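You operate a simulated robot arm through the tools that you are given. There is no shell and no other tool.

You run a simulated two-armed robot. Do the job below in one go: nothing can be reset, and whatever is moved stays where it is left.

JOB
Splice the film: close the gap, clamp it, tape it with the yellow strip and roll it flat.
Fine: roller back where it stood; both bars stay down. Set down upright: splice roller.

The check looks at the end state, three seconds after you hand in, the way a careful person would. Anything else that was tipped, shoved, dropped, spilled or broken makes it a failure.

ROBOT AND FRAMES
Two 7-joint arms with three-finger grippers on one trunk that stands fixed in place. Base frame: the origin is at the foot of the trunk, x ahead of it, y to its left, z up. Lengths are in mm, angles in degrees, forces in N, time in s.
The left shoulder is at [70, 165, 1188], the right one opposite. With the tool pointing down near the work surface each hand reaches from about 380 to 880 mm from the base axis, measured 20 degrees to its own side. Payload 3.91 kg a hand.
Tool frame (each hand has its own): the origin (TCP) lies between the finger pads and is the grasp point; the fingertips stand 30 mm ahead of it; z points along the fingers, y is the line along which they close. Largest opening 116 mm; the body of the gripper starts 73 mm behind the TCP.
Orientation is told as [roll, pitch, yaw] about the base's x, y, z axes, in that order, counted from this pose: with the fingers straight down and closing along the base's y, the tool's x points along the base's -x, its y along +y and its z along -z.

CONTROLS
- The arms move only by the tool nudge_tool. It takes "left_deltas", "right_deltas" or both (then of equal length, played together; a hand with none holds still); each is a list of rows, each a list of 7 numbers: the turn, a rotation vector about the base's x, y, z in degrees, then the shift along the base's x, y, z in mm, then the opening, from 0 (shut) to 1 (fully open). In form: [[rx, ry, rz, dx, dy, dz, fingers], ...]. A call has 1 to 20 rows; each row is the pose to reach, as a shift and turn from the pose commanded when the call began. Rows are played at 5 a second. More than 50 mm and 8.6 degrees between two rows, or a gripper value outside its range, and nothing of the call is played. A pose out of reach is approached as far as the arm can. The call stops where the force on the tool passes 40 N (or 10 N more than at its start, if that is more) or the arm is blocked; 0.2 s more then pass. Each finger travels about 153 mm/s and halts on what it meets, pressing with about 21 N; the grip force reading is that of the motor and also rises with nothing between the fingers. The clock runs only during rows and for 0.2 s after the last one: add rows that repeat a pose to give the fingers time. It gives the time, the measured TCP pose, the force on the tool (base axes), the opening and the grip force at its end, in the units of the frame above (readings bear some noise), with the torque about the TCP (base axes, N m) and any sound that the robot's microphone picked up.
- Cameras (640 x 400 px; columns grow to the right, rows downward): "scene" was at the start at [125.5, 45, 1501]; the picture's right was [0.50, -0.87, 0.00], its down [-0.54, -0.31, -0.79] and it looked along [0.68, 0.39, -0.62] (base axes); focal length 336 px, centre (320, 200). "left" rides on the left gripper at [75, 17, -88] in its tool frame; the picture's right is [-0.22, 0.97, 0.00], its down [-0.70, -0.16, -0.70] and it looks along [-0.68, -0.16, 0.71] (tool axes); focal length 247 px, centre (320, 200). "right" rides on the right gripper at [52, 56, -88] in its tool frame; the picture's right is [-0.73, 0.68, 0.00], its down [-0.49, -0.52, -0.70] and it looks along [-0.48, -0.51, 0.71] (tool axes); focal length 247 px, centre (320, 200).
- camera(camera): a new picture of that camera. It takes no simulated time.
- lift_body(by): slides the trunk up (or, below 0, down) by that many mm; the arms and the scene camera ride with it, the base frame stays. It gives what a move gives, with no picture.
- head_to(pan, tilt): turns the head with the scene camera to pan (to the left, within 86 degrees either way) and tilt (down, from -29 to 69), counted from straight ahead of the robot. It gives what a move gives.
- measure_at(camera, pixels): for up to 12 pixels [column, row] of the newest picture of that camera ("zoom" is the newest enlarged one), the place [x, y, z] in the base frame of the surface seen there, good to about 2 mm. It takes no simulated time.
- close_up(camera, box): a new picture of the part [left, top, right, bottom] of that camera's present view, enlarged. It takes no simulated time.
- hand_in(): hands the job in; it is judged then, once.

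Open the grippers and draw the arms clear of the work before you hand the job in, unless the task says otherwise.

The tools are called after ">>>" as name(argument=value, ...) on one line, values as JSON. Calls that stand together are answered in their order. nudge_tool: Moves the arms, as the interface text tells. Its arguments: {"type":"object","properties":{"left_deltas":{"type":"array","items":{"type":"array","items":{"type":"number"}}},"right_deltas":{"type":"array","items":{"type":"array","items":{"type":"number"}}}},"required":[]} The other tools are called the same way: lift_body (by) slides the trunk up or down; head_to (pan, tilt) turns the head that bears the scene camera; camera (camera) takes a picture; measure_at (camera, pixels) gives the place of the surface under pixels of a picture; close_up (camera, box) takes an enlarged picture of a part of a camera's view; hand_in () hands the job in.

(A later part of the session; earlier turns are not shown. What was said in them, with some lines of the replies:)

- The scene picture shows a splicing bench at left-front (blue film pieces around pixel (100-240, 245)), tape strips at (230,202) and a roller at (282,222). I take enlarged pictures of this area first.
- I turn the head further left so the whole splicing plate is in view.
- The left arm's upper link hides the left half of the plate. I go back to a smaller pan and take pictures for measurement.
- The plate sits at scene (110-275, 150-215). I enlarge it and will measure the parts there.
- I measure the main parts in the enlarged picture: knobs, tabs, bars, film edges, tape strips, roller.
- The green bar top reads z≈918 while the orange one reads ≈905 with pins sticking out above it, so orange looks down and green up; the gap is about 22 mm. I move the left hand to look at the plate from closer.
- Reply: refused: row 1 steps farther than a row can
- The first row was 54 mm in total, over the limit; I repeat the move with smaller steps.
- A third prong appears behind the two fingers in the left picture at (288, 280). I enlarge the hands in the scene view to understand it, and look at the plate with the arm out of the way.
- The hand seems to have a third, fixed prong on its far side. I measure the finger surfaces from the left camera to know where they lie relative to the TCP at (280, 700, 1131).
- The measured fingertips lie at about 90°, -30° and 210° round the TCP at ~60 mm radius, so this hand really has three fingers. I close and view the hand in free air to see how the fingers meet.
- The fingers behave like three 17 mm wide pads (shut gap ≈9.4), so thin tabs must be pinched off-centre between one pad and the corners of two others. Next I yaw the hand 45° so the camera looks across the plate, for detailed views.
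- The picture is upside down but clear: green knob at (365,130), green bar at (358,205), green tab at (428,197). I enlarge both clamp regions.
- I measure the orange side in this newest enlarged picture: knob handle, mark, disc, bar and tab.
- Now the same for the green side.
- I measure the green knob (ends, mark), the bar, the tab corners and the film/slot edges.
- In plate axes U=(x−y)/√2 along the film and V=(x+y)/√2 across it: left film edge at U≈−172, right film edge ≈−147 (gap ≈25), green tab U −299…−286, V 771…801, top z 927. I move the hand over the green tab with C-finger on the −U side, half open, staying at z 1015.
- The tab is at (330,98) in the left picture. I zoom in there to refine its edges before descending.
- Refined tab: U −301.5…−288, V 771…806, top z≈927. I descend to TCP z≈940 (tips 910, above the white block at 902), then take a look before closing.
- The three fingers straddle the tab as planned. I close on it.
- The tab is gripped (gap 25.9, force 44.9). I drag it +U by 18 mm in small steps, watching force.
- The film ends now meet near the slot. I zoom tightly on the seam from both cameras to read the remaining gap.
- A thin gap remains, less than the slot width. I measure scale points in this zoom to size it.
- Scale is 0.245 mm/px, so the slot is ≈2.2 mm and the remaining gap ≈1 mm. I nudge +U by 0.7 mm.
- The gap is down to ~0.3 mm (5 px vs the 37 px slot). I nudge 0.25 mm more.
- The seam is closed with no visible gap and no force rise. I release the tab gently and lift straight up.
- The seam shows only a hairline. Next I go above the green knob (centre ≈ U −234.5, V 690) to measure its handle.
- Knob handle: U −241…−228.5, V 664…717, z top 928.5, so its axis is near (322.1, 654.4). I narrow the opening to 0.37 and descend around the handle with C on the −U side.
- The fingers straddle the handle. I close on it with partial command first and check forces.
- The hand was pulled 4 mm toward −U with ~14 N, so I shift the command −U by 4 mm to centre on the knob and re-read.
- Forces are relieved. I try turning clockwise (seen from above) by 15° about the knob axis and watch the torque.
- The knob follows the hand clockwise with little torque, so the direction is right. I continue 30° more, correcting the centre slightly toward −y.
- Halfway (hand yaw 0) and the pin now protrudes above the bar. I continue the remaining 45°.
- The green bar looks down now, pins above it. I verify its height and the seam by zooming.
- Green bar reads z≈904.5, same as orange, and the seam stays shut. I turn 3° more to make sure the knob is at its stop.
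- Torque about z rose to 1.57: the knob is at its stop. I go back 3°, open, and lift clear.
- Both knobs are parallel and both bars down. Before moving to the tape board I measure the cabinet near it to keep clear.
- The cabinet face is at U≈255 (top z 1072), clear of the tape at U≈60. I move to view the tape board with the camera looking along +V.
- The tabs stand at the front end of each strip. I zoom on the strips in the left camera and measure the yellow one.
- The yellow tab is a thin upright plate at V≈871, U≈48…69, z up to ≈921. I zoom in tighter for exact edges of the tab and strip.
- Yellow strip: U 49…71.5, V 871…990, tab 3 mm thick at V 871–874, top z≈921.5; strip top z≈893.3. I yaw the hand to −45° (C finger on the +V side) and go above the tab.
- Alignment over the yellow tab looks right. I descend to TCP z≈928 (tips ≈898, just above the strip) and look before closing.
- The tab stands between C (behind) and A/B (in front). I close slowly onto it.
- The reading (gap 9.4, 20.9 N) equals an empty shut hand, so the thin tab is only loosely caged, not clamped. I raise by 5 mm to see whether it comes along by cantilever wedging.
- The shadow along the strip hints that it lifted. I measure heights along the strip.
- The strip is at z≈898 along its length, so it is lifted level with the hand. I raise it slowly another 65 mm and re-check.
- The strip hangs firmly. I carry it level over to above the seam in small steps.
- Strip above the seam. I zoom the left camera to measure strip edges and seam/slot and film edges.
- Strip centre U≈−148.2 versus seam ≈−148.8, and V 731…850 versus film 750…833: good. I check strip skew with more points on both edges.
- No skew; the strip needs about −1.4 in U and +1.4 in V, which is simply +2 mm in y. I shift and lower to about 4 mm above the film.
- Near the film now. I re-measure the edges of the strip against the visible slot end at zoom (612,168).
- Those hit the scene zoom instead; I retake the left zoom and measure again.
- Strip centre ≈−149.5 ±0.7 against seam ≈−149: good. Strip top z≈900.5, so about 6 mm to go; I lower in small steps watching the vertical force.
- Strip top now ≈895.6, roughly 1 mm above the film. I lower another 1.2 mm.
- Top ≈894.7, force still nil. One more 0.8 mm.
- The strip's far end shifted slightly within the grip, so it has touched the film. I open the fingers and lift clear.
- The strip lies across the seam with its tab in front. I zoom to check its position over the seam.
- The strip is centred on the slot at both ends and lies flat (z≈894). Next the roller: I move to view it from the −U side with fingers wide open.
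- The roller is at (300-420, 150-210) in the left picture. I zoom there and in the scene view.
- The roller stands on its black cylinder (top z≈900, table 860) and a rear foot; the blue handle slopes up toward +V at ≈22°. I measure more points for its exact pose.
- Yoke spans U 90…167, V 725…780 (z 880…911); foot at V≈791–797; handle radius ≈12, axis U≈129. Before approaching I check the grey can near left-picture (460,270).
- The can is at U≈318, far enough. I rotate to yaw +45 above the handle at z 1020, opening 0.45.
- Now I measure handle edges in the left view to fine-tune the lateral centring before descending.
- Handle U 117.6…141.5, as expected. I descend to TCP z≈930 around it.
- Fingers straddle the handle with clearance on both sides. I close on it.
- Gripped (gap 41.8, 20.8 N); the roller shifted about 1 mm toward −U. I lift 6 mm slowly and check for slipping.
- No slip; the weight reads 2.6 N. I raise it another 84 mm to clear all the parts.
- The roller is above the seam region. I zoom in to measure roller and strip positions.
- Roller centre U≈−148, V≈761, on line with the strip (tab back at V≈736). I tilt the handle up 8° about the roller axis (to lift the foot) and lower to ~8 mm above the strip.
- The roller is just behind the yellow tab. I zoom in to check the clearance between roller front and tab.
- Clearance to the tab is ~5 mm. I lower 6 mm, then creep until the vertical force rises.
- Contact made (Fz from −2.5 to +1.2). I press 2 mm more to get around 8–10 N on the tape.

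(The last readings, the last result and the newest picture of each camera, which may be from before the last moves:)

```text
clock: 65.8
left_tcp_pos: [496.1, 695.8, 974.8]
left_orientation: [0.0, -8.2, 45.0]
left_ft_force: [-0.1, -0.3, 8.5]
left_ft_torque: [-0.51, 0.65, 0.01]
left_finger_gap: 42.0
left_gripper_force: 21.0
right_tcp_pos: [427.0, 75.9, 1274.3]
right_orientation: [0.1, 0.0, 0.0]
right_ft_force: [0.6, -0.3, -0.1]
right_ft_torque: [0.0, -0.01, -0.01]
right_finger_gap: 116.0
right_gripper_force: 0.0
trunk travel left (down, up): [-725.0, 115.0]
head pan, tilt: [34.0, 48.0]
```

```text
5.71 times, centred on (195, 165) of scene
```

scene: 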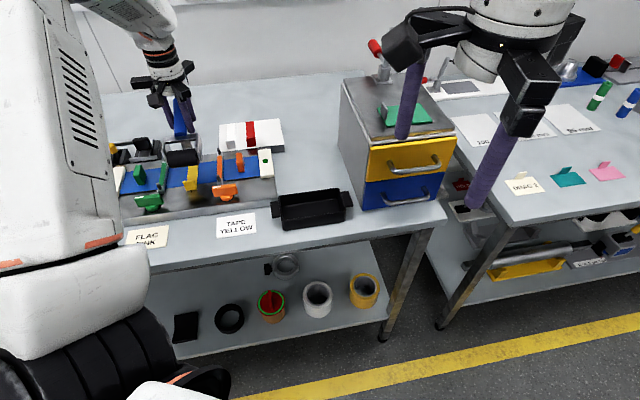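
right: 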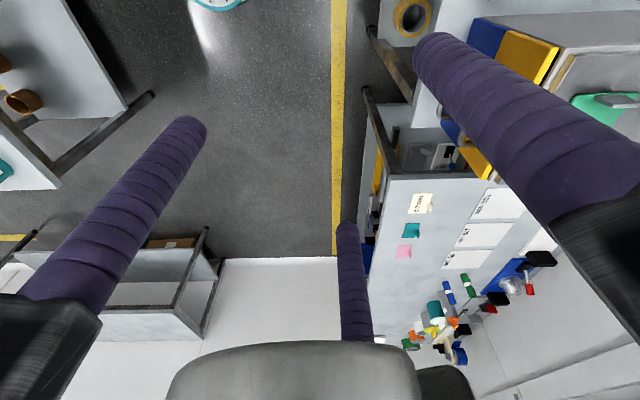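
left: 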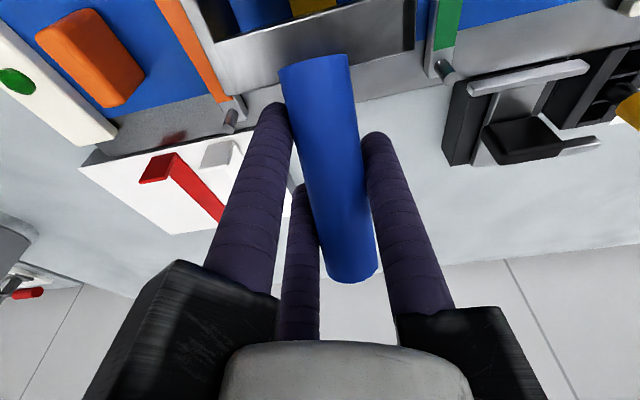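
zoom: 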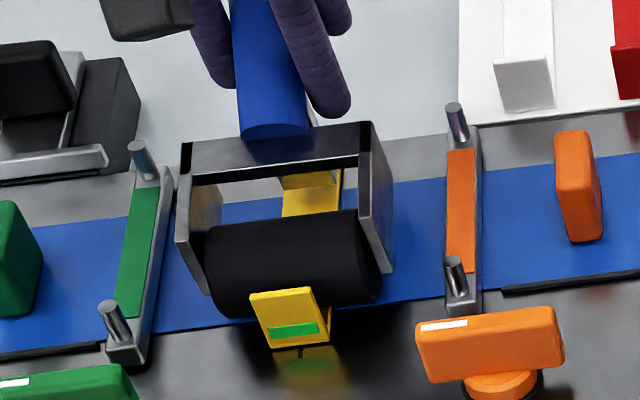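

About 11 N on the tape, and a green indicator has appeared on the strip's tab at zoom (295,330). I roll along +V, 4 mm per row.

>>> nudge_tool(left_deltas=[[0, 0, 0, 1.4, 1.4, 0, 0.1], [0, 0, 0, 4.2, 4.2, 0, 0.1], [0, 0, 0, 7.1, 7.1, 0, 0.1], [0, 0, 0, 9.9, 9.9, 0, 0.1], [0, 0, 0, 12.7, 12.7, 0, 0.1], [0, 0, 0, 15.6, 15.6, 0, 0.1], [0, 0, 0, 18.4, 18.4, 0, 0.1], [0, 0, 0, 21.2, 21.2, 0, 0.1], [0, 0, 0, 24.0, 24.0, 0, 0.1], [0, 0, 0, 26.9, 26.9, 0, 0.1], [0, 0, 0, 29.7, 29.7, 0, 0.1], [0, 0, 0, 29.7, 29.7, 0, 0.1]])

>>> close_up(camera="scene", box=[160, 110, 230, 200])

```text
clock: 68.4
left_tcp_pos: [526.3, 724.6, 973.7]
left_orientation: [0.0, -8.0, 45.1]
left_ft_force: [0.9, 0.5, 5.4]
left_ft_torque: [-0.32, 0.33, -0.04]
left_finger_gap: 41.7
left_gripper_force: 20.6
right_tcp_pos: [426.7, 75.5, 1274.9]
right_orientation: [0.0, 0.0, 0.0]
right_ft_force: [0.0, -0.6, 0.1]
right_ft_torque: [-0.04, 0.03, 0.0]
right_finger_gap: 116.1
right_gripper_force: 0.1
trunk travel left (down, up): [-725.0, 115.0]
head pan, tilt: [34.0, 48.0]
```

```text
4.44 times, centred on (195, 155) of scene
```

zoom: 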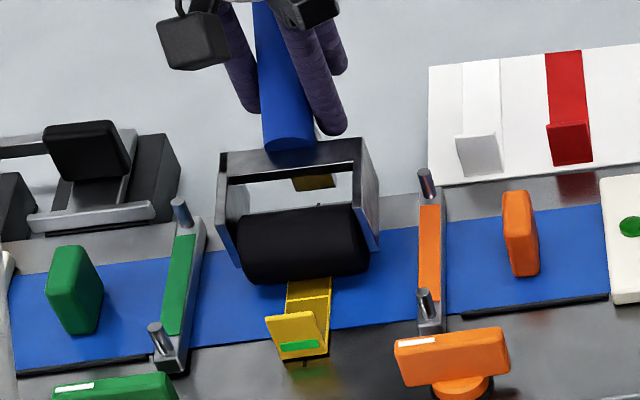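

Rolling proceeds with ≈8 N contact. I continue to the far end, adding 0.8 mm of press.

>>> nudge_tool(left_deltas=[[0, 0, 0, 2.8, 2.8, -0.4, 0.1], [0, 0, 0, 5.7, 5.7, -0.8, 0.1], [0, 0, 0, 8.5, 8.5, -0.8, 0.1], [0, 0, 0, 11.3, 11.3, -0.8, 0.1], [0, 0, 0, 14.1, 14.1, -0.8, 0.1], [0, 0, 0, 17, 17, -0.8, 0.1], [0, 0, 0, 19.8, 19.8, -0.8, 0.1], [0, 0, 0, 22.6, 22.6, -0.8, 0.1], [0, 0, 0, 25.5, 25.5, -0.8, 0.1], [0, 0, 0, 25.5, 25.5, -0.8, 0.1]])

>>> close_up(camera="scene", box=[160, 110, 230, 200])

```text
clock: 70.6
left_tcp_pos: [551.4, 749.4, 973.1]
left_orientation: [0.0, -8.2, 45.0]
left_ft_force: [0.0, 0.8, 4.4]
left_ft_torque: [-0.32, 0.37, -0.05]
left_finger_gap: 41.8
left_gripper_force: 20.6
right_tcp_pos: [427.3, 75.2, 1273.9]
right_orientation: [0.0, 0.0, 0.0]
right_ft_force: [-0.3, -0.7, 0.6]
right_ft_torque: [-0.02, 0.0, 0.01]
right_finger_gap: 115.9
right_gripper_force: 0.1
trunk travel left (down, up): [-725.0, 115.0]
head pan, tilt: [34.0, 48.0]
```

```text
4.44 times, centred on (195, 155) of scene
```

zoom: 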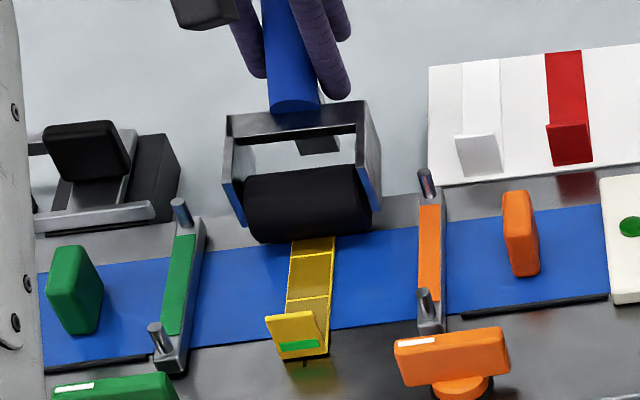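

Segment lines show on the strip; I zoom to see which segments have changed shade.

>>> close_up(camera="scene", box=[180, 150, 210, 195])

>>> camera(camera="left")

```text
8.89 times, centred on (195, 172) of scene
```

zoom: 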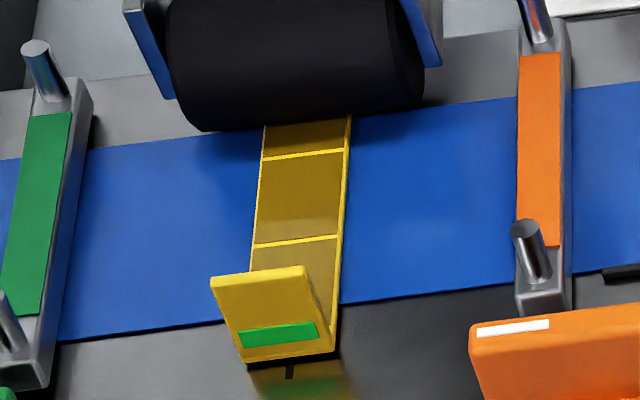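

```text
taken
```

left: 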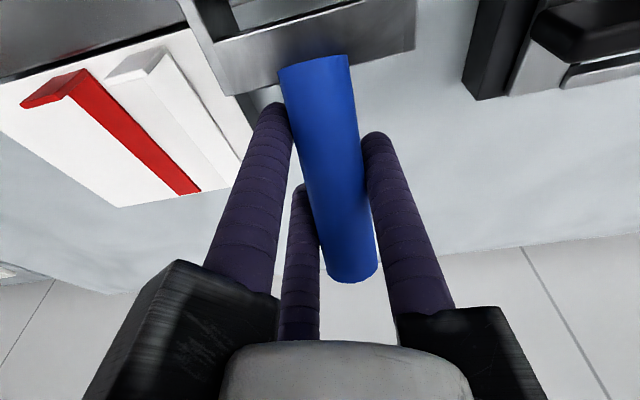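

All three visible segments have darkened. I roll 5 mm further, then back along the strip toward the start for a second pass.

>>> nudge_tool(left_deltas=[[0, 0, 0, 2, 2, 0, 0.1], [0, 0, 0, 3.5, 3.5, 0, 0.1], [0, 0, 0, 0, 0, 0, 0.1], [0, 0, 0, -4, -4, 0, 0.1], [0, 0, 0, -8, -8, 0, 0.1], [0, 0, 0, -12, -12, 0, 0.1], [0, 0, 0, -16, -16, 0, 0.1], [0, 0, 0, -20, -20, 0, 0.1], [0, 0, 0, -24, -24, 0, 0.1], [0, 0, 0, -28, -28, 0, 0.1], [0, 0, 0, -32, -32, 0, 0.1], [0, 0, 0, -36, -36, 0, 0.1], [0, 0, 0, -40, -40, 0, 0.1], [0, 0, 0, -44, -44, 0.3, 0.1], [0, 0, 0, -48, -48, 0.6, 0.1], [0, 0, 0, -51, -51, 0.8, 0.1], [0, 0, 0, -51, -51, 0.8, 0.1]])

>>> close_up(camera="scene", box=[160, 110, 230, 200])

```text
clock: 74.2
left_tcp_pos: [500.0, 698.3, 973.2]
left_orientation: [-0.1, -8.0, 44.9]
left_ft_force: [-0.7, -0.3, -2.8]
left_ft_torque: [0.06, -0.08, -0.02]
left_finger_gap: 41.7
left_gripper_force: 21.1
right_tcp_pos: [427.4, 75.8, 1274.9]
right_orientation: [0.0, 0.0, -0.1]
right_ft_force: [0.6, 0.1, 0.6]
right_ft_torque: [0.02, -0.01, -0.03]
right_finger_gap: 115.9
right_gripper_force: 0.1
trunk travel left (down, up): [-725.0, 115.0]
head pan, tilt: [34.0, 48.0]
```

```text
4.44 times, centred on (195, 155) of scene
```

zoom: 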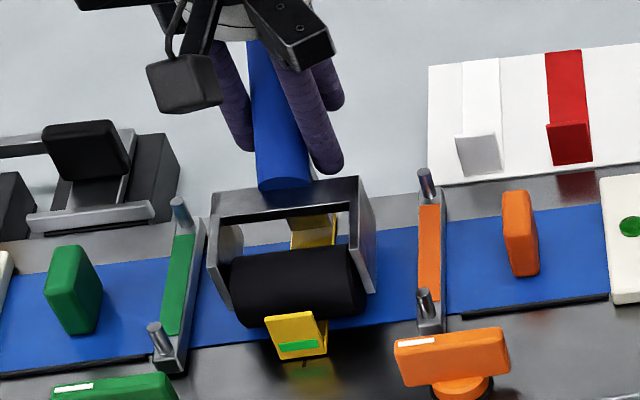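

Fz is back to the bare weight: the handle crept slightly in the grip, so contact ended on the way back. I lift straight up and inspect the tape.

>>> nudge_tool(left_deltas=[[0, 0, 0, 0, 0, 8, 0.1], [0, 0, 0, 0, 0, 20, 0.1], [0, 0, 0, 3, 3, 35, 0.1], [0, 0, 0, 8, 8, 50, 0.1], [0, 0, 0, 15, 15, 62, 0.1], [0, 0, 0, 22, 22, 70, 0.1], [0, 0, 0, 30, 30, 75, 0.1], [0, 0, 0, 30, 30, 75, 0.1]])

>>> camera(camera="scene")

>>> close_up(camera="scene", box=[160, 110, 230, 200])

```text
clock: 76.0
left_tcp_pos: [530.3, 730.8, 1049.6]
left_orientation: [-0.1, -8.0, 45.1]
left_ft_force: [0.1, -0.1, -1.1]
left_ft_torque: [0.07, -0.09, 0.01]
left_finger_gap: 41.8
left_gripper_force: 21.1
right_tcp_pos: [426.9, 76.0, 1274.5]
right_orientation: [0.0, 0.0, -0.1]
right_ft_force: [-1.2, -0.2, 0.8]
right_ft_torque: [0.01, -0.01, -0.02]
right_finger_gap: 116.1
right_gripper_force: 0.0
trunk travel left (down, up): [-725.0, 115.0]
head pan, tilt: [34.0, 48.0]
```

```text
taken
```

scene: 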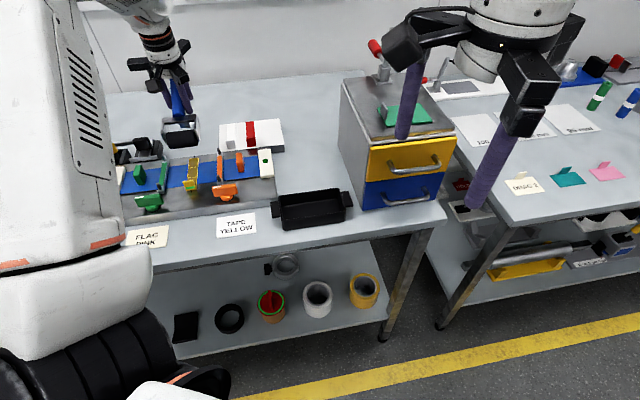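

```text
4.44 times, centred on (195, 155) of scene
```

zoom: 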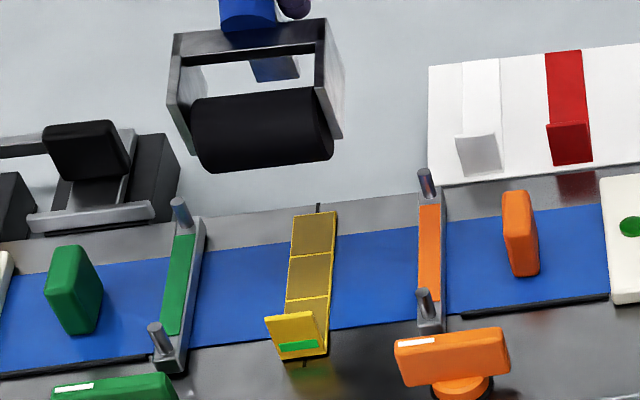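

All three segments look darkened. I zoom tighter to confirm, including the one next to the tab.

>>> close_up(camera="scene", box=[182, 150, 208, 195])

```text
8.89 times, centred on (195, 172) of scene
```

zoom: 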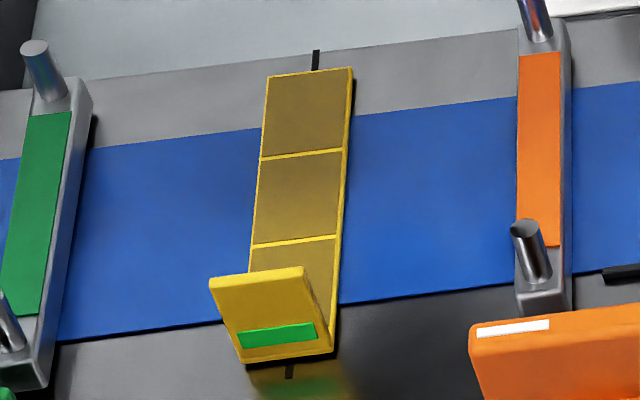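

The tape is fully rolled. I undo the 8° tilt and then carry the roller back above its original spot.

>>> nudge_tool(left_deltas=[[-2.83, 2.83, 0, 2.8, 2.8, -6, 0.1], [-5.66, 5.66, 0, 5.5, 5.5, -11.9, 0.1], [-5.66, 5.66, 0, 5.5, 5.5, -11.9, 0.1]])

>>> nudge_tool(left_deltas=[[0, 0, 0, 4, -7, 0, 0.1], [0, 0, 0, 11, -19, 0, 0.1], [0, 0, 0, 19, -33, 0, 0.1], [0, 0, 0, 28, -49, 0, 0.1], [0, 0, 0, 37, -65, 0, 0.1], [0, 0, 0, 47, -82, 0, 0.1], [0, 0, 0, 57, -100, 0, 0.1], [0, 0, 0, 67, -118, 0, 0.1], [0, 0, 0, 77, -136, 0, 0.1], [0, 0, 0, 87, -154, 0, 0.1], [0, 0, 0, 97, -172, 0, 0.1], [0, 0, 0, 107, -189, 0, 0.1], [0, 0, 0, 117, -206, 0, 0.1], [0, 0, 0, 126, -222, 0, 0.1], [0, 0, 0, 134, -236, 0, 0.1], [0, 0, 0, 139, -245, 0, 0.1], [0, 0, 0, 141.8, -249.7, 0, 0.1], [0, 0, 0, 141.8, -249.7, 0, 0.1]])

>>> camera(camera="left")

>>> camera(camera="scene")

>>> close_up(camera="scene", box=[270, 60, 340, 200])

```text
clock: 76.8
left_tcp_pos: [536.6, 734.8, 1037.7]
left_orientation: [0.0, 0.0, 45.1]
left_ft_force: [-0.2, 0.4, -2.3]
left_ft_torque: [0.05, -0.08, -0.03]
left_finger_gap: 41.8
left_gripper_force: 21.0
right_tcp_pos: [426.3, 73.5, 1274.9]
right_orientation: [0.1, 0.1, 0.1]
right_ft_force: [0.2, 0.6, -0.9]
right_ft_torque: [0.0, -0.02, 0.01]
right_finger_gap: 116.0
right_gripper_force: 0.1
trunk travel left (down, up): [-725.0, 115.0]
head pan, tilt: [34.0, 48.0]
```

```text
clock: 80.6
left_tcp_pos: [677.4, 485.8, 1035.7]
left_orientation: [0.0, 0.0, 45.0]
left_ft_force: [-0.8, 0.0, -1.5]
left_ft_torque: [0.08, -0.12, 0.0]
left_finger_gap: 42.0
left_gripper_force: 20.9
right_tcp_pos: [427.8, 76.6, 1274.6]
right_orientation: [0.0, 0.1, -0.1]
right_ft_force: [0.7, 0.3, 0.2]
right_ft_torque: [0.01, 0.04, -0.03]
right_finger_gap: 116.3
right_gripper_force: 0.0
trunk travel left (down, up): [-725.0, 115.0]
head pan, tilt: [34.0, 48.0]
```

```text
taken
```

left: 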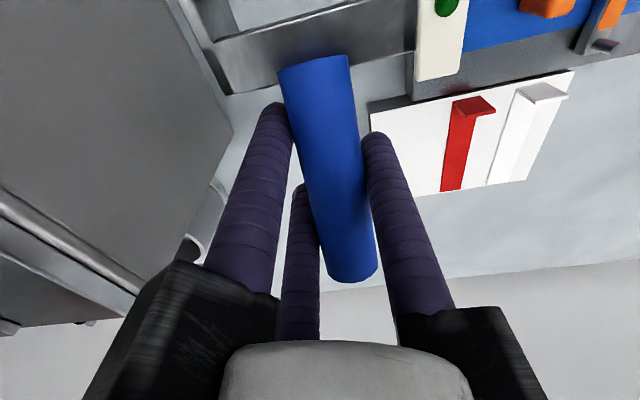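

```text
taken
```

scene: 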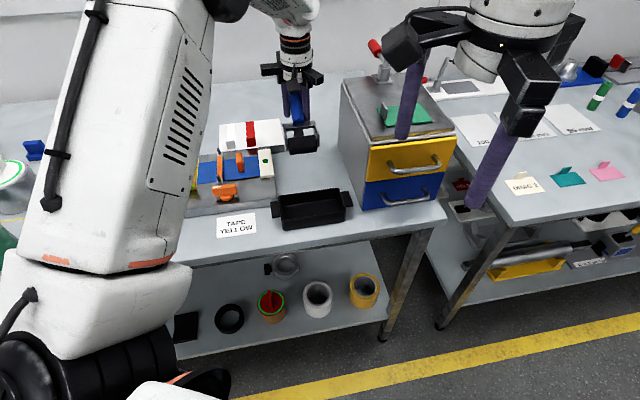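

```text
2.86 times, centred on (305, 130) of scene
```

zoom: 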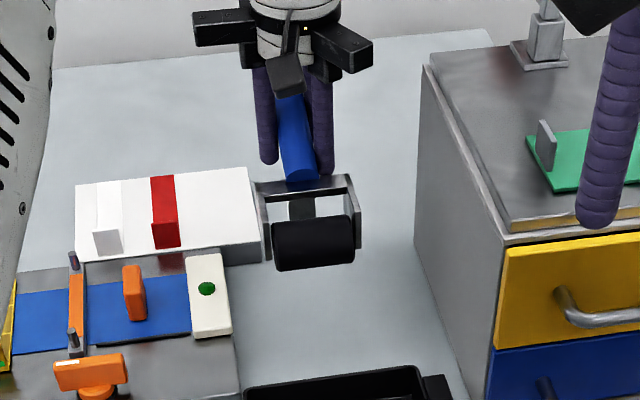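

The roller hangs above its spot. I zoom to measure the pitch of the yoke (top edges front vs. back).

>>> close_up(camera="scene", box=[282, 115, 327, 160])

>>> measure_at(camera="zoom", pixels=[[120, 135], [500, 95], [530, 240], [115, 280], [135, 330], [300, 120], [540, 160], [300, 260], [300, 350], [300, 190], [250, 90], [320, 80]])

```text
8.89 times, centred on (304, 138) of scene
```

zoom: 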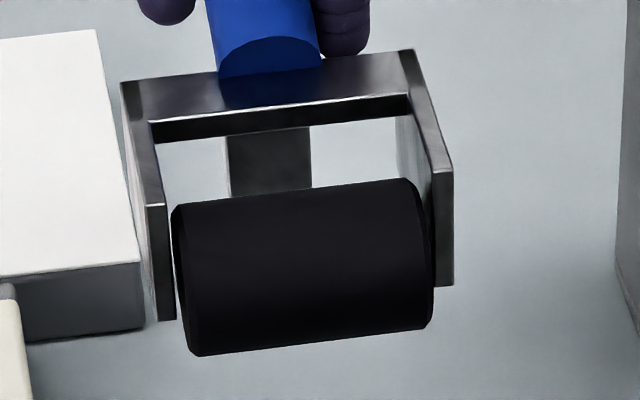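

```text
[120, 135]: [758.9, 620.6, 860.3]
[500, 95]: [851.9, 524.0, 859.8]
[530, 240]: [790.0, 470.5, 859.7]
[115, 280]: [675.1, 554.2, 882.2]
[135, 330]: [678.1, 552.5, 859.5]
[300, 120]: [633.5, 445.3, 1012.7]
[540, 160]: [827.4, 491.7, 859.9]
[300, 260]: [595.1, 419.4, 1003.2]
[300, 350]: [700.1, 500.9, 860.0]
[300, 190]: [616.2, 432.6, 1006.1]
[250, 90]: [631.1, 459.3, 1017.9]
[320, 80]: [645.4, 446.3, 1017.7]
```

>>> measure_at(camera="zoom", pixels=[[130, 95], [140, 150], [152, 195], [408, 65], [425, 110], [440, 160], [200, 85], [350, 85], [165, 300], [445, 270], [270, 160], [190, 210]])

```text
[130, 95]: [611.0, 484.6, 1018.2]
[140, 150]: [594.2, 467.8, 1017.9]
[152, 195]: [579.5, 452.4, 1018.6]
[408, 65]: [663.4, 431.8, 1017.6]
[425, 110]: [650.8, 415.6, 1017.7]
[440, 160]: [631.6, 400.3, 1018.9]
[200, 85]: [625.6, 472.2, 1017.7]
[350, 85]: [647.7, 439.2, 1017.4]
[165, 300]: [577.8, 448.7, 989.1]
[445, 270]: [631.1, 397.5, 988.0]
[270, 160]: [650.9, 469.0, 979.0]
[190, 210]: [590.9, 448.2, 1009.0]
```

The yoke is level (tops z≈1018 front and back) and about 1.4 mm too far −U, as noted at gripping. I correct +1.4 in U and lower 100 mm.

>>> nudge_tool(left_deltas=[[0, 0, 0, 1, -1, -12, 0.1], [0, 0, 0, 1, -1, -28, 0.1], [0, 0, 0, 1, -1, -44, 0.1], [0, 0, 0, 1, -1, -60, 0.1], [0, 0, 0, 1, -1, -75, 0.1], [0, 0, 0, 1, -1, -88, 0.1], [0, 0, 0, 1, -1, -97, 0.1], [0, 0, 0, 1, -1, -101, 0.1], [0, 0, 0, 1, -1, -101, 0.1]])

>>> close_up(camera="scene", box=[270, 110, 340, 200])

>>> measure_at(camera="zoom", pixels=[[240, 213], [243, 235], [365, 200], [375, 230], [300, 215], [320, 300], [340, 270], [280, 275], [320, 325], [300, 245], [250, 300], [382, 290]])

```text
clock: 82.6
left_tcp_pos: [678.5, 485.8, 936.1]
left_orientation: [0.1, 0.0, 45.0]
left_ft_force: [0.0, 0.5, -1.7]
left_ft_torque: [0.09, -0.08, -0.02]
left_finger_gap: 41.6
left_gripper_force: 21.1
right_tcp_pos: [428.7, 75.7, 1274.9]
right_orientation: [0.0, 0.1, 0.0]
right_ft_force: [0.3, -0.1, -0.3]
right_ft_torque: [0.02, 0.01, 0.0]
right_finger_gap: 116.2
right_gripper_force: 0.0
trunk travel left (down, up): [-725.0, 115.0]
head pan, tilt: [34.0, 48.0]
```

```text
4.44 times, centred on (305, 155) of scene
```

zoom: 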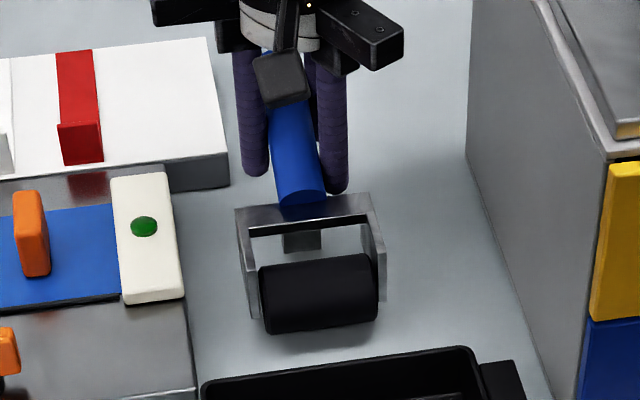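

```text
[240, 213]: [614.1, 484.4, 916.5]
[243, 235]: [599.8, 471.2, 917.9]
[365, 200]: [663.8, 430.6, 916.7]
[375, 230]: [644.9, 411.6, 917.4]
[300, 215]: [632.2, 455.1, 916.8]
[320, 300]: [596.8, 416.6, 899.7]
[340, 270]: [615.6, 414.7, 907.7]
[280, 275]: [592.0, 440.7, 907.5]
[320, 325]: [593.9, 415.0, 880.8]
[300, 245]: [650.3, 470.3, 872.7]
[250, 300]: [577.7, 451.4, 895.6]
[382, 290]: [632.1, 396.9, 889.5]
```

Now ~6 mm above the table and aligned with the original picture columns (roller 261–378 vs 263–378). I lower the last 6 mm gently.

>>> nudge_tool(left_deltas=[[0, 0, 0, 0, 0, -2, 0.1], [0, 0, 0, 0, 0, -4, 0.1], [0, 0, 0, 0, 0, -5, 0.1], [0, 0, 0, 0, 0, -5.7, 0.1], [0, 0, 0, 0, 0, -5.7, 0.1]])

>>> close_up(camera="scene", box=[270, 110, 340, 200])

```text
clock: 83.8
left_tcp_pos: [677.8, 484.4, 931.1]
left_orientation: [-0.1, 0.0, 45.0]
left_ft_force: [-0.8, -0.1, -2.9]
left_ft_torque: [0.07, -0.05, 0.01]
left_finger_gap: 41.7
left_gripper_force: 21.2
right_tcp_pos: [427.6, 74.7, 1274.7]
right_orientation: [0.0, 0.0, 0.0]
right_ft_force: [0.0, 0.5, -0.3]
right_ft_torque: [0.0, 0.02, 0.02]
right_finger_gap: 116.2
right_gripper_force: 0.1
trunk travel left (down, up): [-725.0, 115.0]
head pan, tilt: [34.0, 48.0]
```

```text
4.44 times, centred on (305, 155) of scene
```

zoom: 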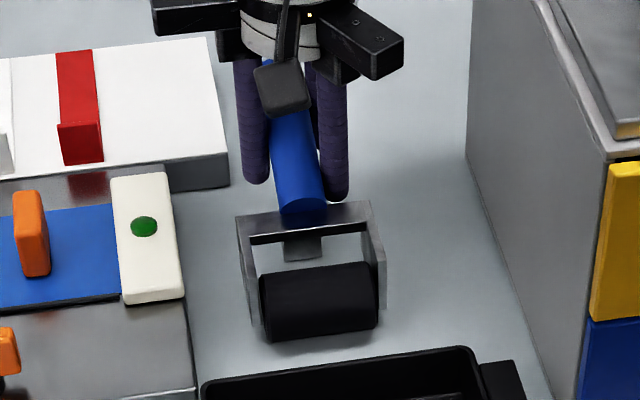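

Still bare weight; the roller bottom is ~1–2 zoom px above its rest row. I lower another 1.2 mm.

>>> nudge_tool(left_deltas=[[0, 0, 0, 0, 0, -0.6, 0.1], [0, 0, 0, 0, 0, -1.2, 0.1], [0, 0, 0, 0, 0, -1.2, 0.1]])

```text
clock: 84.6
left_tcp_pos: [678.1, 484.3, 929.8]
left_orientation: [0.0, 0.1, 45.0]
left_ft_force: [0.2, 1.7, -1.1]
left_ft_torque: [0.08, -0.01, 0.02]
left_finger_gap: 41.8
left_gripper_force: 20.8
right_tcp_pos: [426.6, 75.2, 1274.7]
right_orientation: [0.0, -0.1, -0.1]
right_ft_force: [-0.9, -0.4, -0.4]
right_ft_torque: [0.01, 0.01, -0.05]
right_finger_gap: 115.6
right_gripper_force: 0.0
trunk travel left (down, up): [-725.0, 115.0]
head pan, tilt: [34.0, 48.0]
```

Partly supported now. Another 0.5 mm, and check.

>>> nudge_tool(left_deltas=[[0, 0, 0, 0, 0, -0.5, 0.1], [0, 0, 0, 0, 0, -0.5, 0.1]])

>>> close_up(camera="scene", box=[270, 110, 340, 200])

>>> measure_at(camera="zoom", pixels=[[245, 235], [248, 250], [375, 225], [300, 225], [300, 255], [320, 275], [255, 300], [382, 290]])

```text
clock: 85.2
left_tcp_pos: [678.5, 483.7, 929.6]
left_orientation: [0.0, -0.2, 44.9]
left_ft_force: [0.5, 1.4, 3.3]
left_ft_torque: [0.11, -0.03, -0.03]
left_finger_gap: 41.7
left_gripper_force: 21.6
right_tcp_pos: [425.4, 75.7, 1275.2]
right_orientation: [0.0, 0.0, 0.0]
right_ft_force: [0.9, 0.1, 0.1]
right_ft_torque: [-0.02, -0.01, -0.02]
right_finger_gap: 116.1
right_gripper_force: 0.2
trunk travel left (down, up): [-725.0, 115.0]
head pan, tilt: [34.0, 48.0]
```

```text
4.44 times, centred on (305, 155) of scene
```

zoom: 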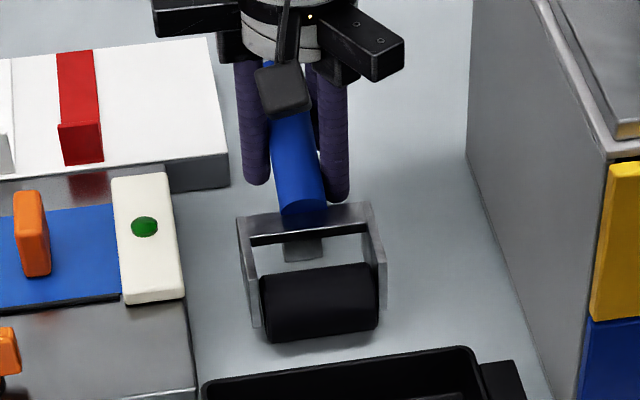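

```text
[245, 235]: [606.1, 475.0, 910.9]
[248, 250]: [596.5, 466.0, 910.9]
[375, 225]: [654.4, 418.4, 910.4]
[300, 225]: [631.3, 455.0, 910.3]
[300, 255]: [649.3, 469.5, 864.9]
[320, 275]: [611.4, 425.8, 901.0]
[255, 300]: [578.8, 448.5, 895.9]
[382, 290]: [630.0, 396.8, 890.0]
```

The roller is seated (Fz +3.3, yoke tops at z≈911 as at the start). I relax 0.4 mm, open to 0.45 and lift straight up.

>>> nudge_tool(left_deltas=[[0, 0, 0, 0, 0, 0.4, 0.1], [0, 0, 0, 0, 0, 0.4, 0.3], [0, 0, 0, 0, 0, 0.4, 0.4], [0, 0, 0, 0, 0, 0.4, 0.45], [0, 0, 0, 0, 0, 0.4, 0.45], [0, 0, 0, 0, 0, 15, 0.45], [0, 0, 0, 0, 0, 40, 0.45], [0, 0, 0, 0, 0, 70, 0.45], [0, 0, 0, 0, 0, 100, 0.45], [0, 0, 0, 0, 0, 100, 0.45]])

>>> close_up(camera="scene", box=[270, 110, 340, 200])

>>> measure_at(camera="zoom", pixels=[[245, 235], [375, 225], [300, 220], [280, 62], [290, 130], [320, 275], [255, 300], [382, 290], [275, 300], [365, 290]])

>>> camera(camera="left")

```text
clock: 87.4
left_tcp_pos: [678.9, 486.7, 1028.0]
left_orientation: [0.0, 0.0, 45.0]
left_ft_force: [0.5, 0.1, 0.0]
left_ft_torque: [-0.01, -0.01, 0.0]
left_finger_gap: 52.0
left_gripper_force: 0.1
right_tcp_pos: [427.0, 74.8, 1274.2]
right_orientation: [0.0, 0.0, 0.0]
right_ft_force: [-0.3, -0.9, 0.7]
right_ft_torque: [0.01, 0.01, -0.01]
right_finger_gap: 116.2
right_gripper_force: 0.1
trunk travel left (down, up): [-725.0, 115.0]
head pan, tilt: [34.0, 48.0]
```

```text
4.44 times, centred on (305, 155) of scene
```

zoom: 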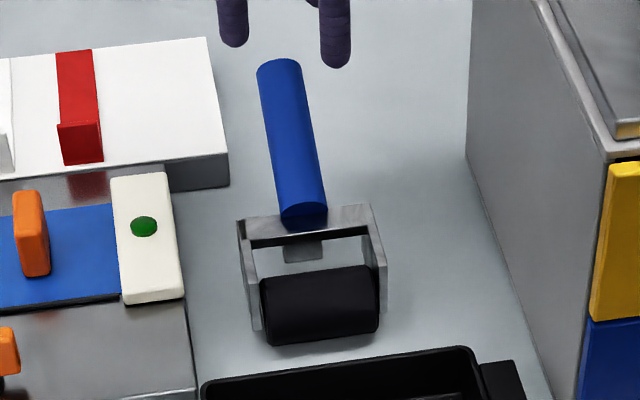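

```text
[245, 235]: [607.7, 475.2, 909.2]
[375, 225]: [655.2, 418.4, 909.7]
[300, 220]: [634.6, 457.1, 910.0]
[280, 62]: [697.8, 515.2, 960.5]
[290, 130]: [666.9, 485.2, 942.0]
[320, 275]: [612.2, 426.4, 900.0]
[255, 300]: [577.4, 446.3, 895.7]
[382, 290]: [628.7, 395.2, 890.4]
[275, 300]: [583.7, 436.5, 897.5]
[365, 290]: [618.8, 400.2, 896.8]
```

```text
taken
```

left: 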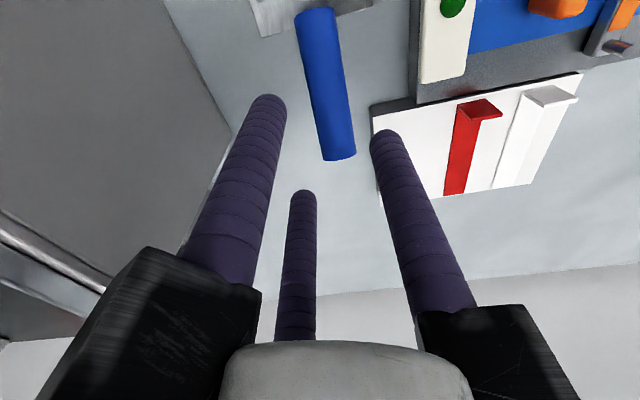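

The roller stands within a pixel of its original position. I retreat the left hand up and back to its starting area with the gripper open.

>>> nudge_tool(left_deltas=[[0, 0, 0, 0, 0, 40, 0.6], [0, 0, 0, 0, 0, 80, 0.8], [0, 0, 0, -20, 6, 115, 1], [0, 0, 0, -50, 15, 140, 1], [0, 0, 0, -85, 25, 160, 1], [0, 0, 0, -122, 35, 178, 1], [0, 0, 0, -160, 46, 190, 1], [0, 0, 0, -200, 57, 198, 1], [0, 0, 0, -240, 68, 203, 1], [0, 0, 0, -267, 76, 205, 1], [0, 0, 0, -267, 76, 205, 1]])

>>> head_to(pan=29.8, tilt=38.1)

>>> camera(camera="scene")

>>> camera(camera="left")

>>> close_up(camera="scene", box=[60, 170, 340, 345])

```text
clock: 89.8
left_tcp_pos: [411.9, 559.6, 1233.8]
left_orientation: [0.0, 0.0, 45.0]
left_ft_force: [-0.3, 0.2, -0.6]
left_ft_torque: [0.03, 0.02, 0.01]
left_finger_gap: 116.0
left_gripper_force: 0.1
right_tcp_pos: [427.3, 75.5, 1273.9]
right_orientation: [0.0, 0.1, 0.0]
right_ft_force: [0.4, -0.3, -0.7]
right_ft_torque: [-0.03, -0.01, -0.03]
right_finger_gap: 116.0
right_gripper_force: 0.0
trunk travel left (down, up): [-725.0, 115.0]
head pan, tilt: [34.0, 48.0]
```

```text
clock: 90.5
left_tcp_pos: [413.9, 559.2, 1234.5]
left_orientation: [0.0, 0.0, 45.1]
left_ft_force: [-1.4, 0.9, 0.2]
left_ft_torque: [0.01, 0.01, -0.02]
left_finger_gap: 116.2
left_gripper_force: 0.1
right_tcp_pos: [427.5, 76.3, 1275.4]
right_orientation: [-0.1, -0.1, -0.1]
right_ft_force: [-0.9, -1.0, 0.3]
right_ft_torque: [-0.02, 0.01, 0.0]
right_finger_gap: 116.1
right_gripper_force: 0.2
trunk travel left (down, up): [-725.0, 115.0]
head pan, tilt: [29.8, 38.1]
```

```text
taken
```

scene: 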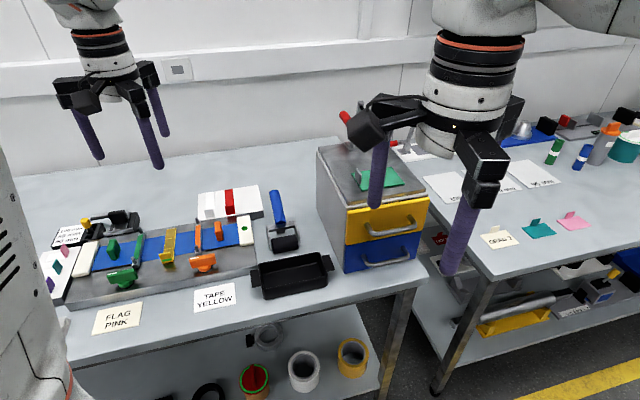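

```text
taken
```

left: 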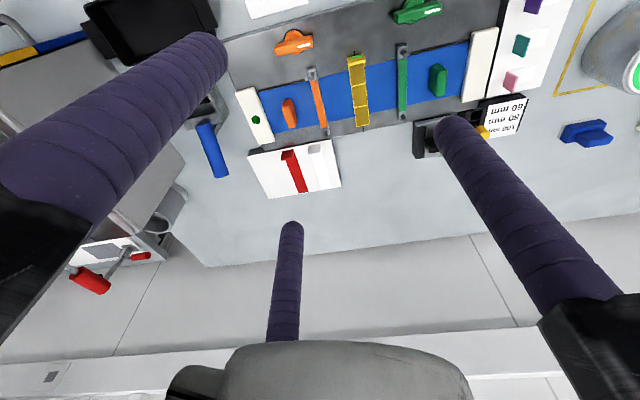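

```text
2.29 times, centred on (200, 258) of scene
```

zoom: 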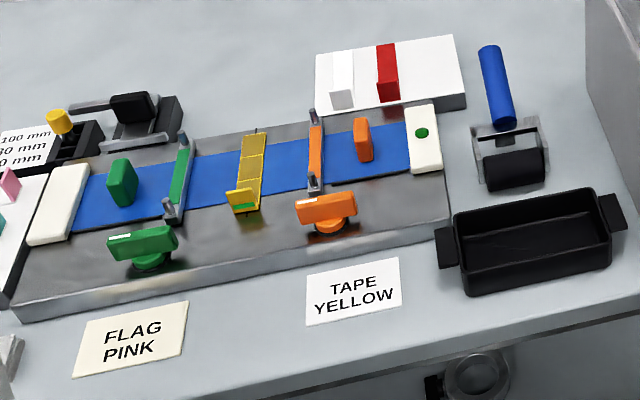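

Everything matches the goal: bars down, strip rolled, roller back in place. One last close look at the splice from above before handing in.

>>> close_up(camera="left", box=[300, 30, 430, 140])

>>> close_up(camera="scene", box=[150, 215, 190, 275])

```text
3.64 times, centred on (365, 85) of left
```

zoom: 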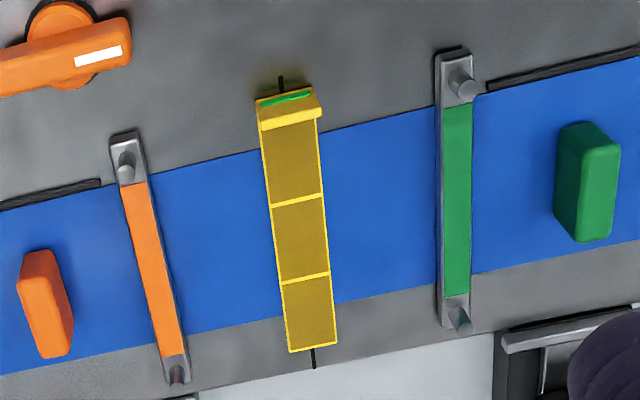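

```text
6.67 times, centred on (170, 245) of scene
```

zoom: 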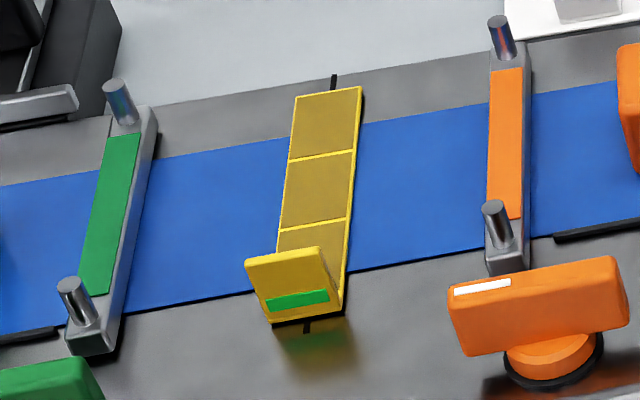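

All three strip segments are rolled, the tape is centred on the seam, both bars are down, and the roller is upright in its place with the hands clear. I hand the job in.

>>> hand_in()

```text
The job is handed in.
```

The film is spliced and the job is handed in; the result of the check has not come back.

- **Gap:** I slid the left film about 19 mm until the ends met. Only a hairline showed at the seam before it was taped.
- **Clamp:** I turned the green knob 90° clockwise to its stop. The green bar now reads z≈904.5, level with the orange bar (≈905), which was already down.
- **Tape:** The yellow strip lies across the seam, centred on it at both ends to within about a millimetre.
- **Rolling:** I pressed with about 7–11 N along the strip. All three of its segments darkened, and a green mark appeared on its tab. The handle crept slightly in the grip, so a second pass back along the strip had lost contact by its end.
- **Roller:** It stands upright within about a pixel of its starting position in the scene picture.

The grippers are open and the arms are clear of the work. I saw nothing else tipped or shoved in the last pictures, and I left the "FLAG PINK" card and the flags alone because the job did not mention them.
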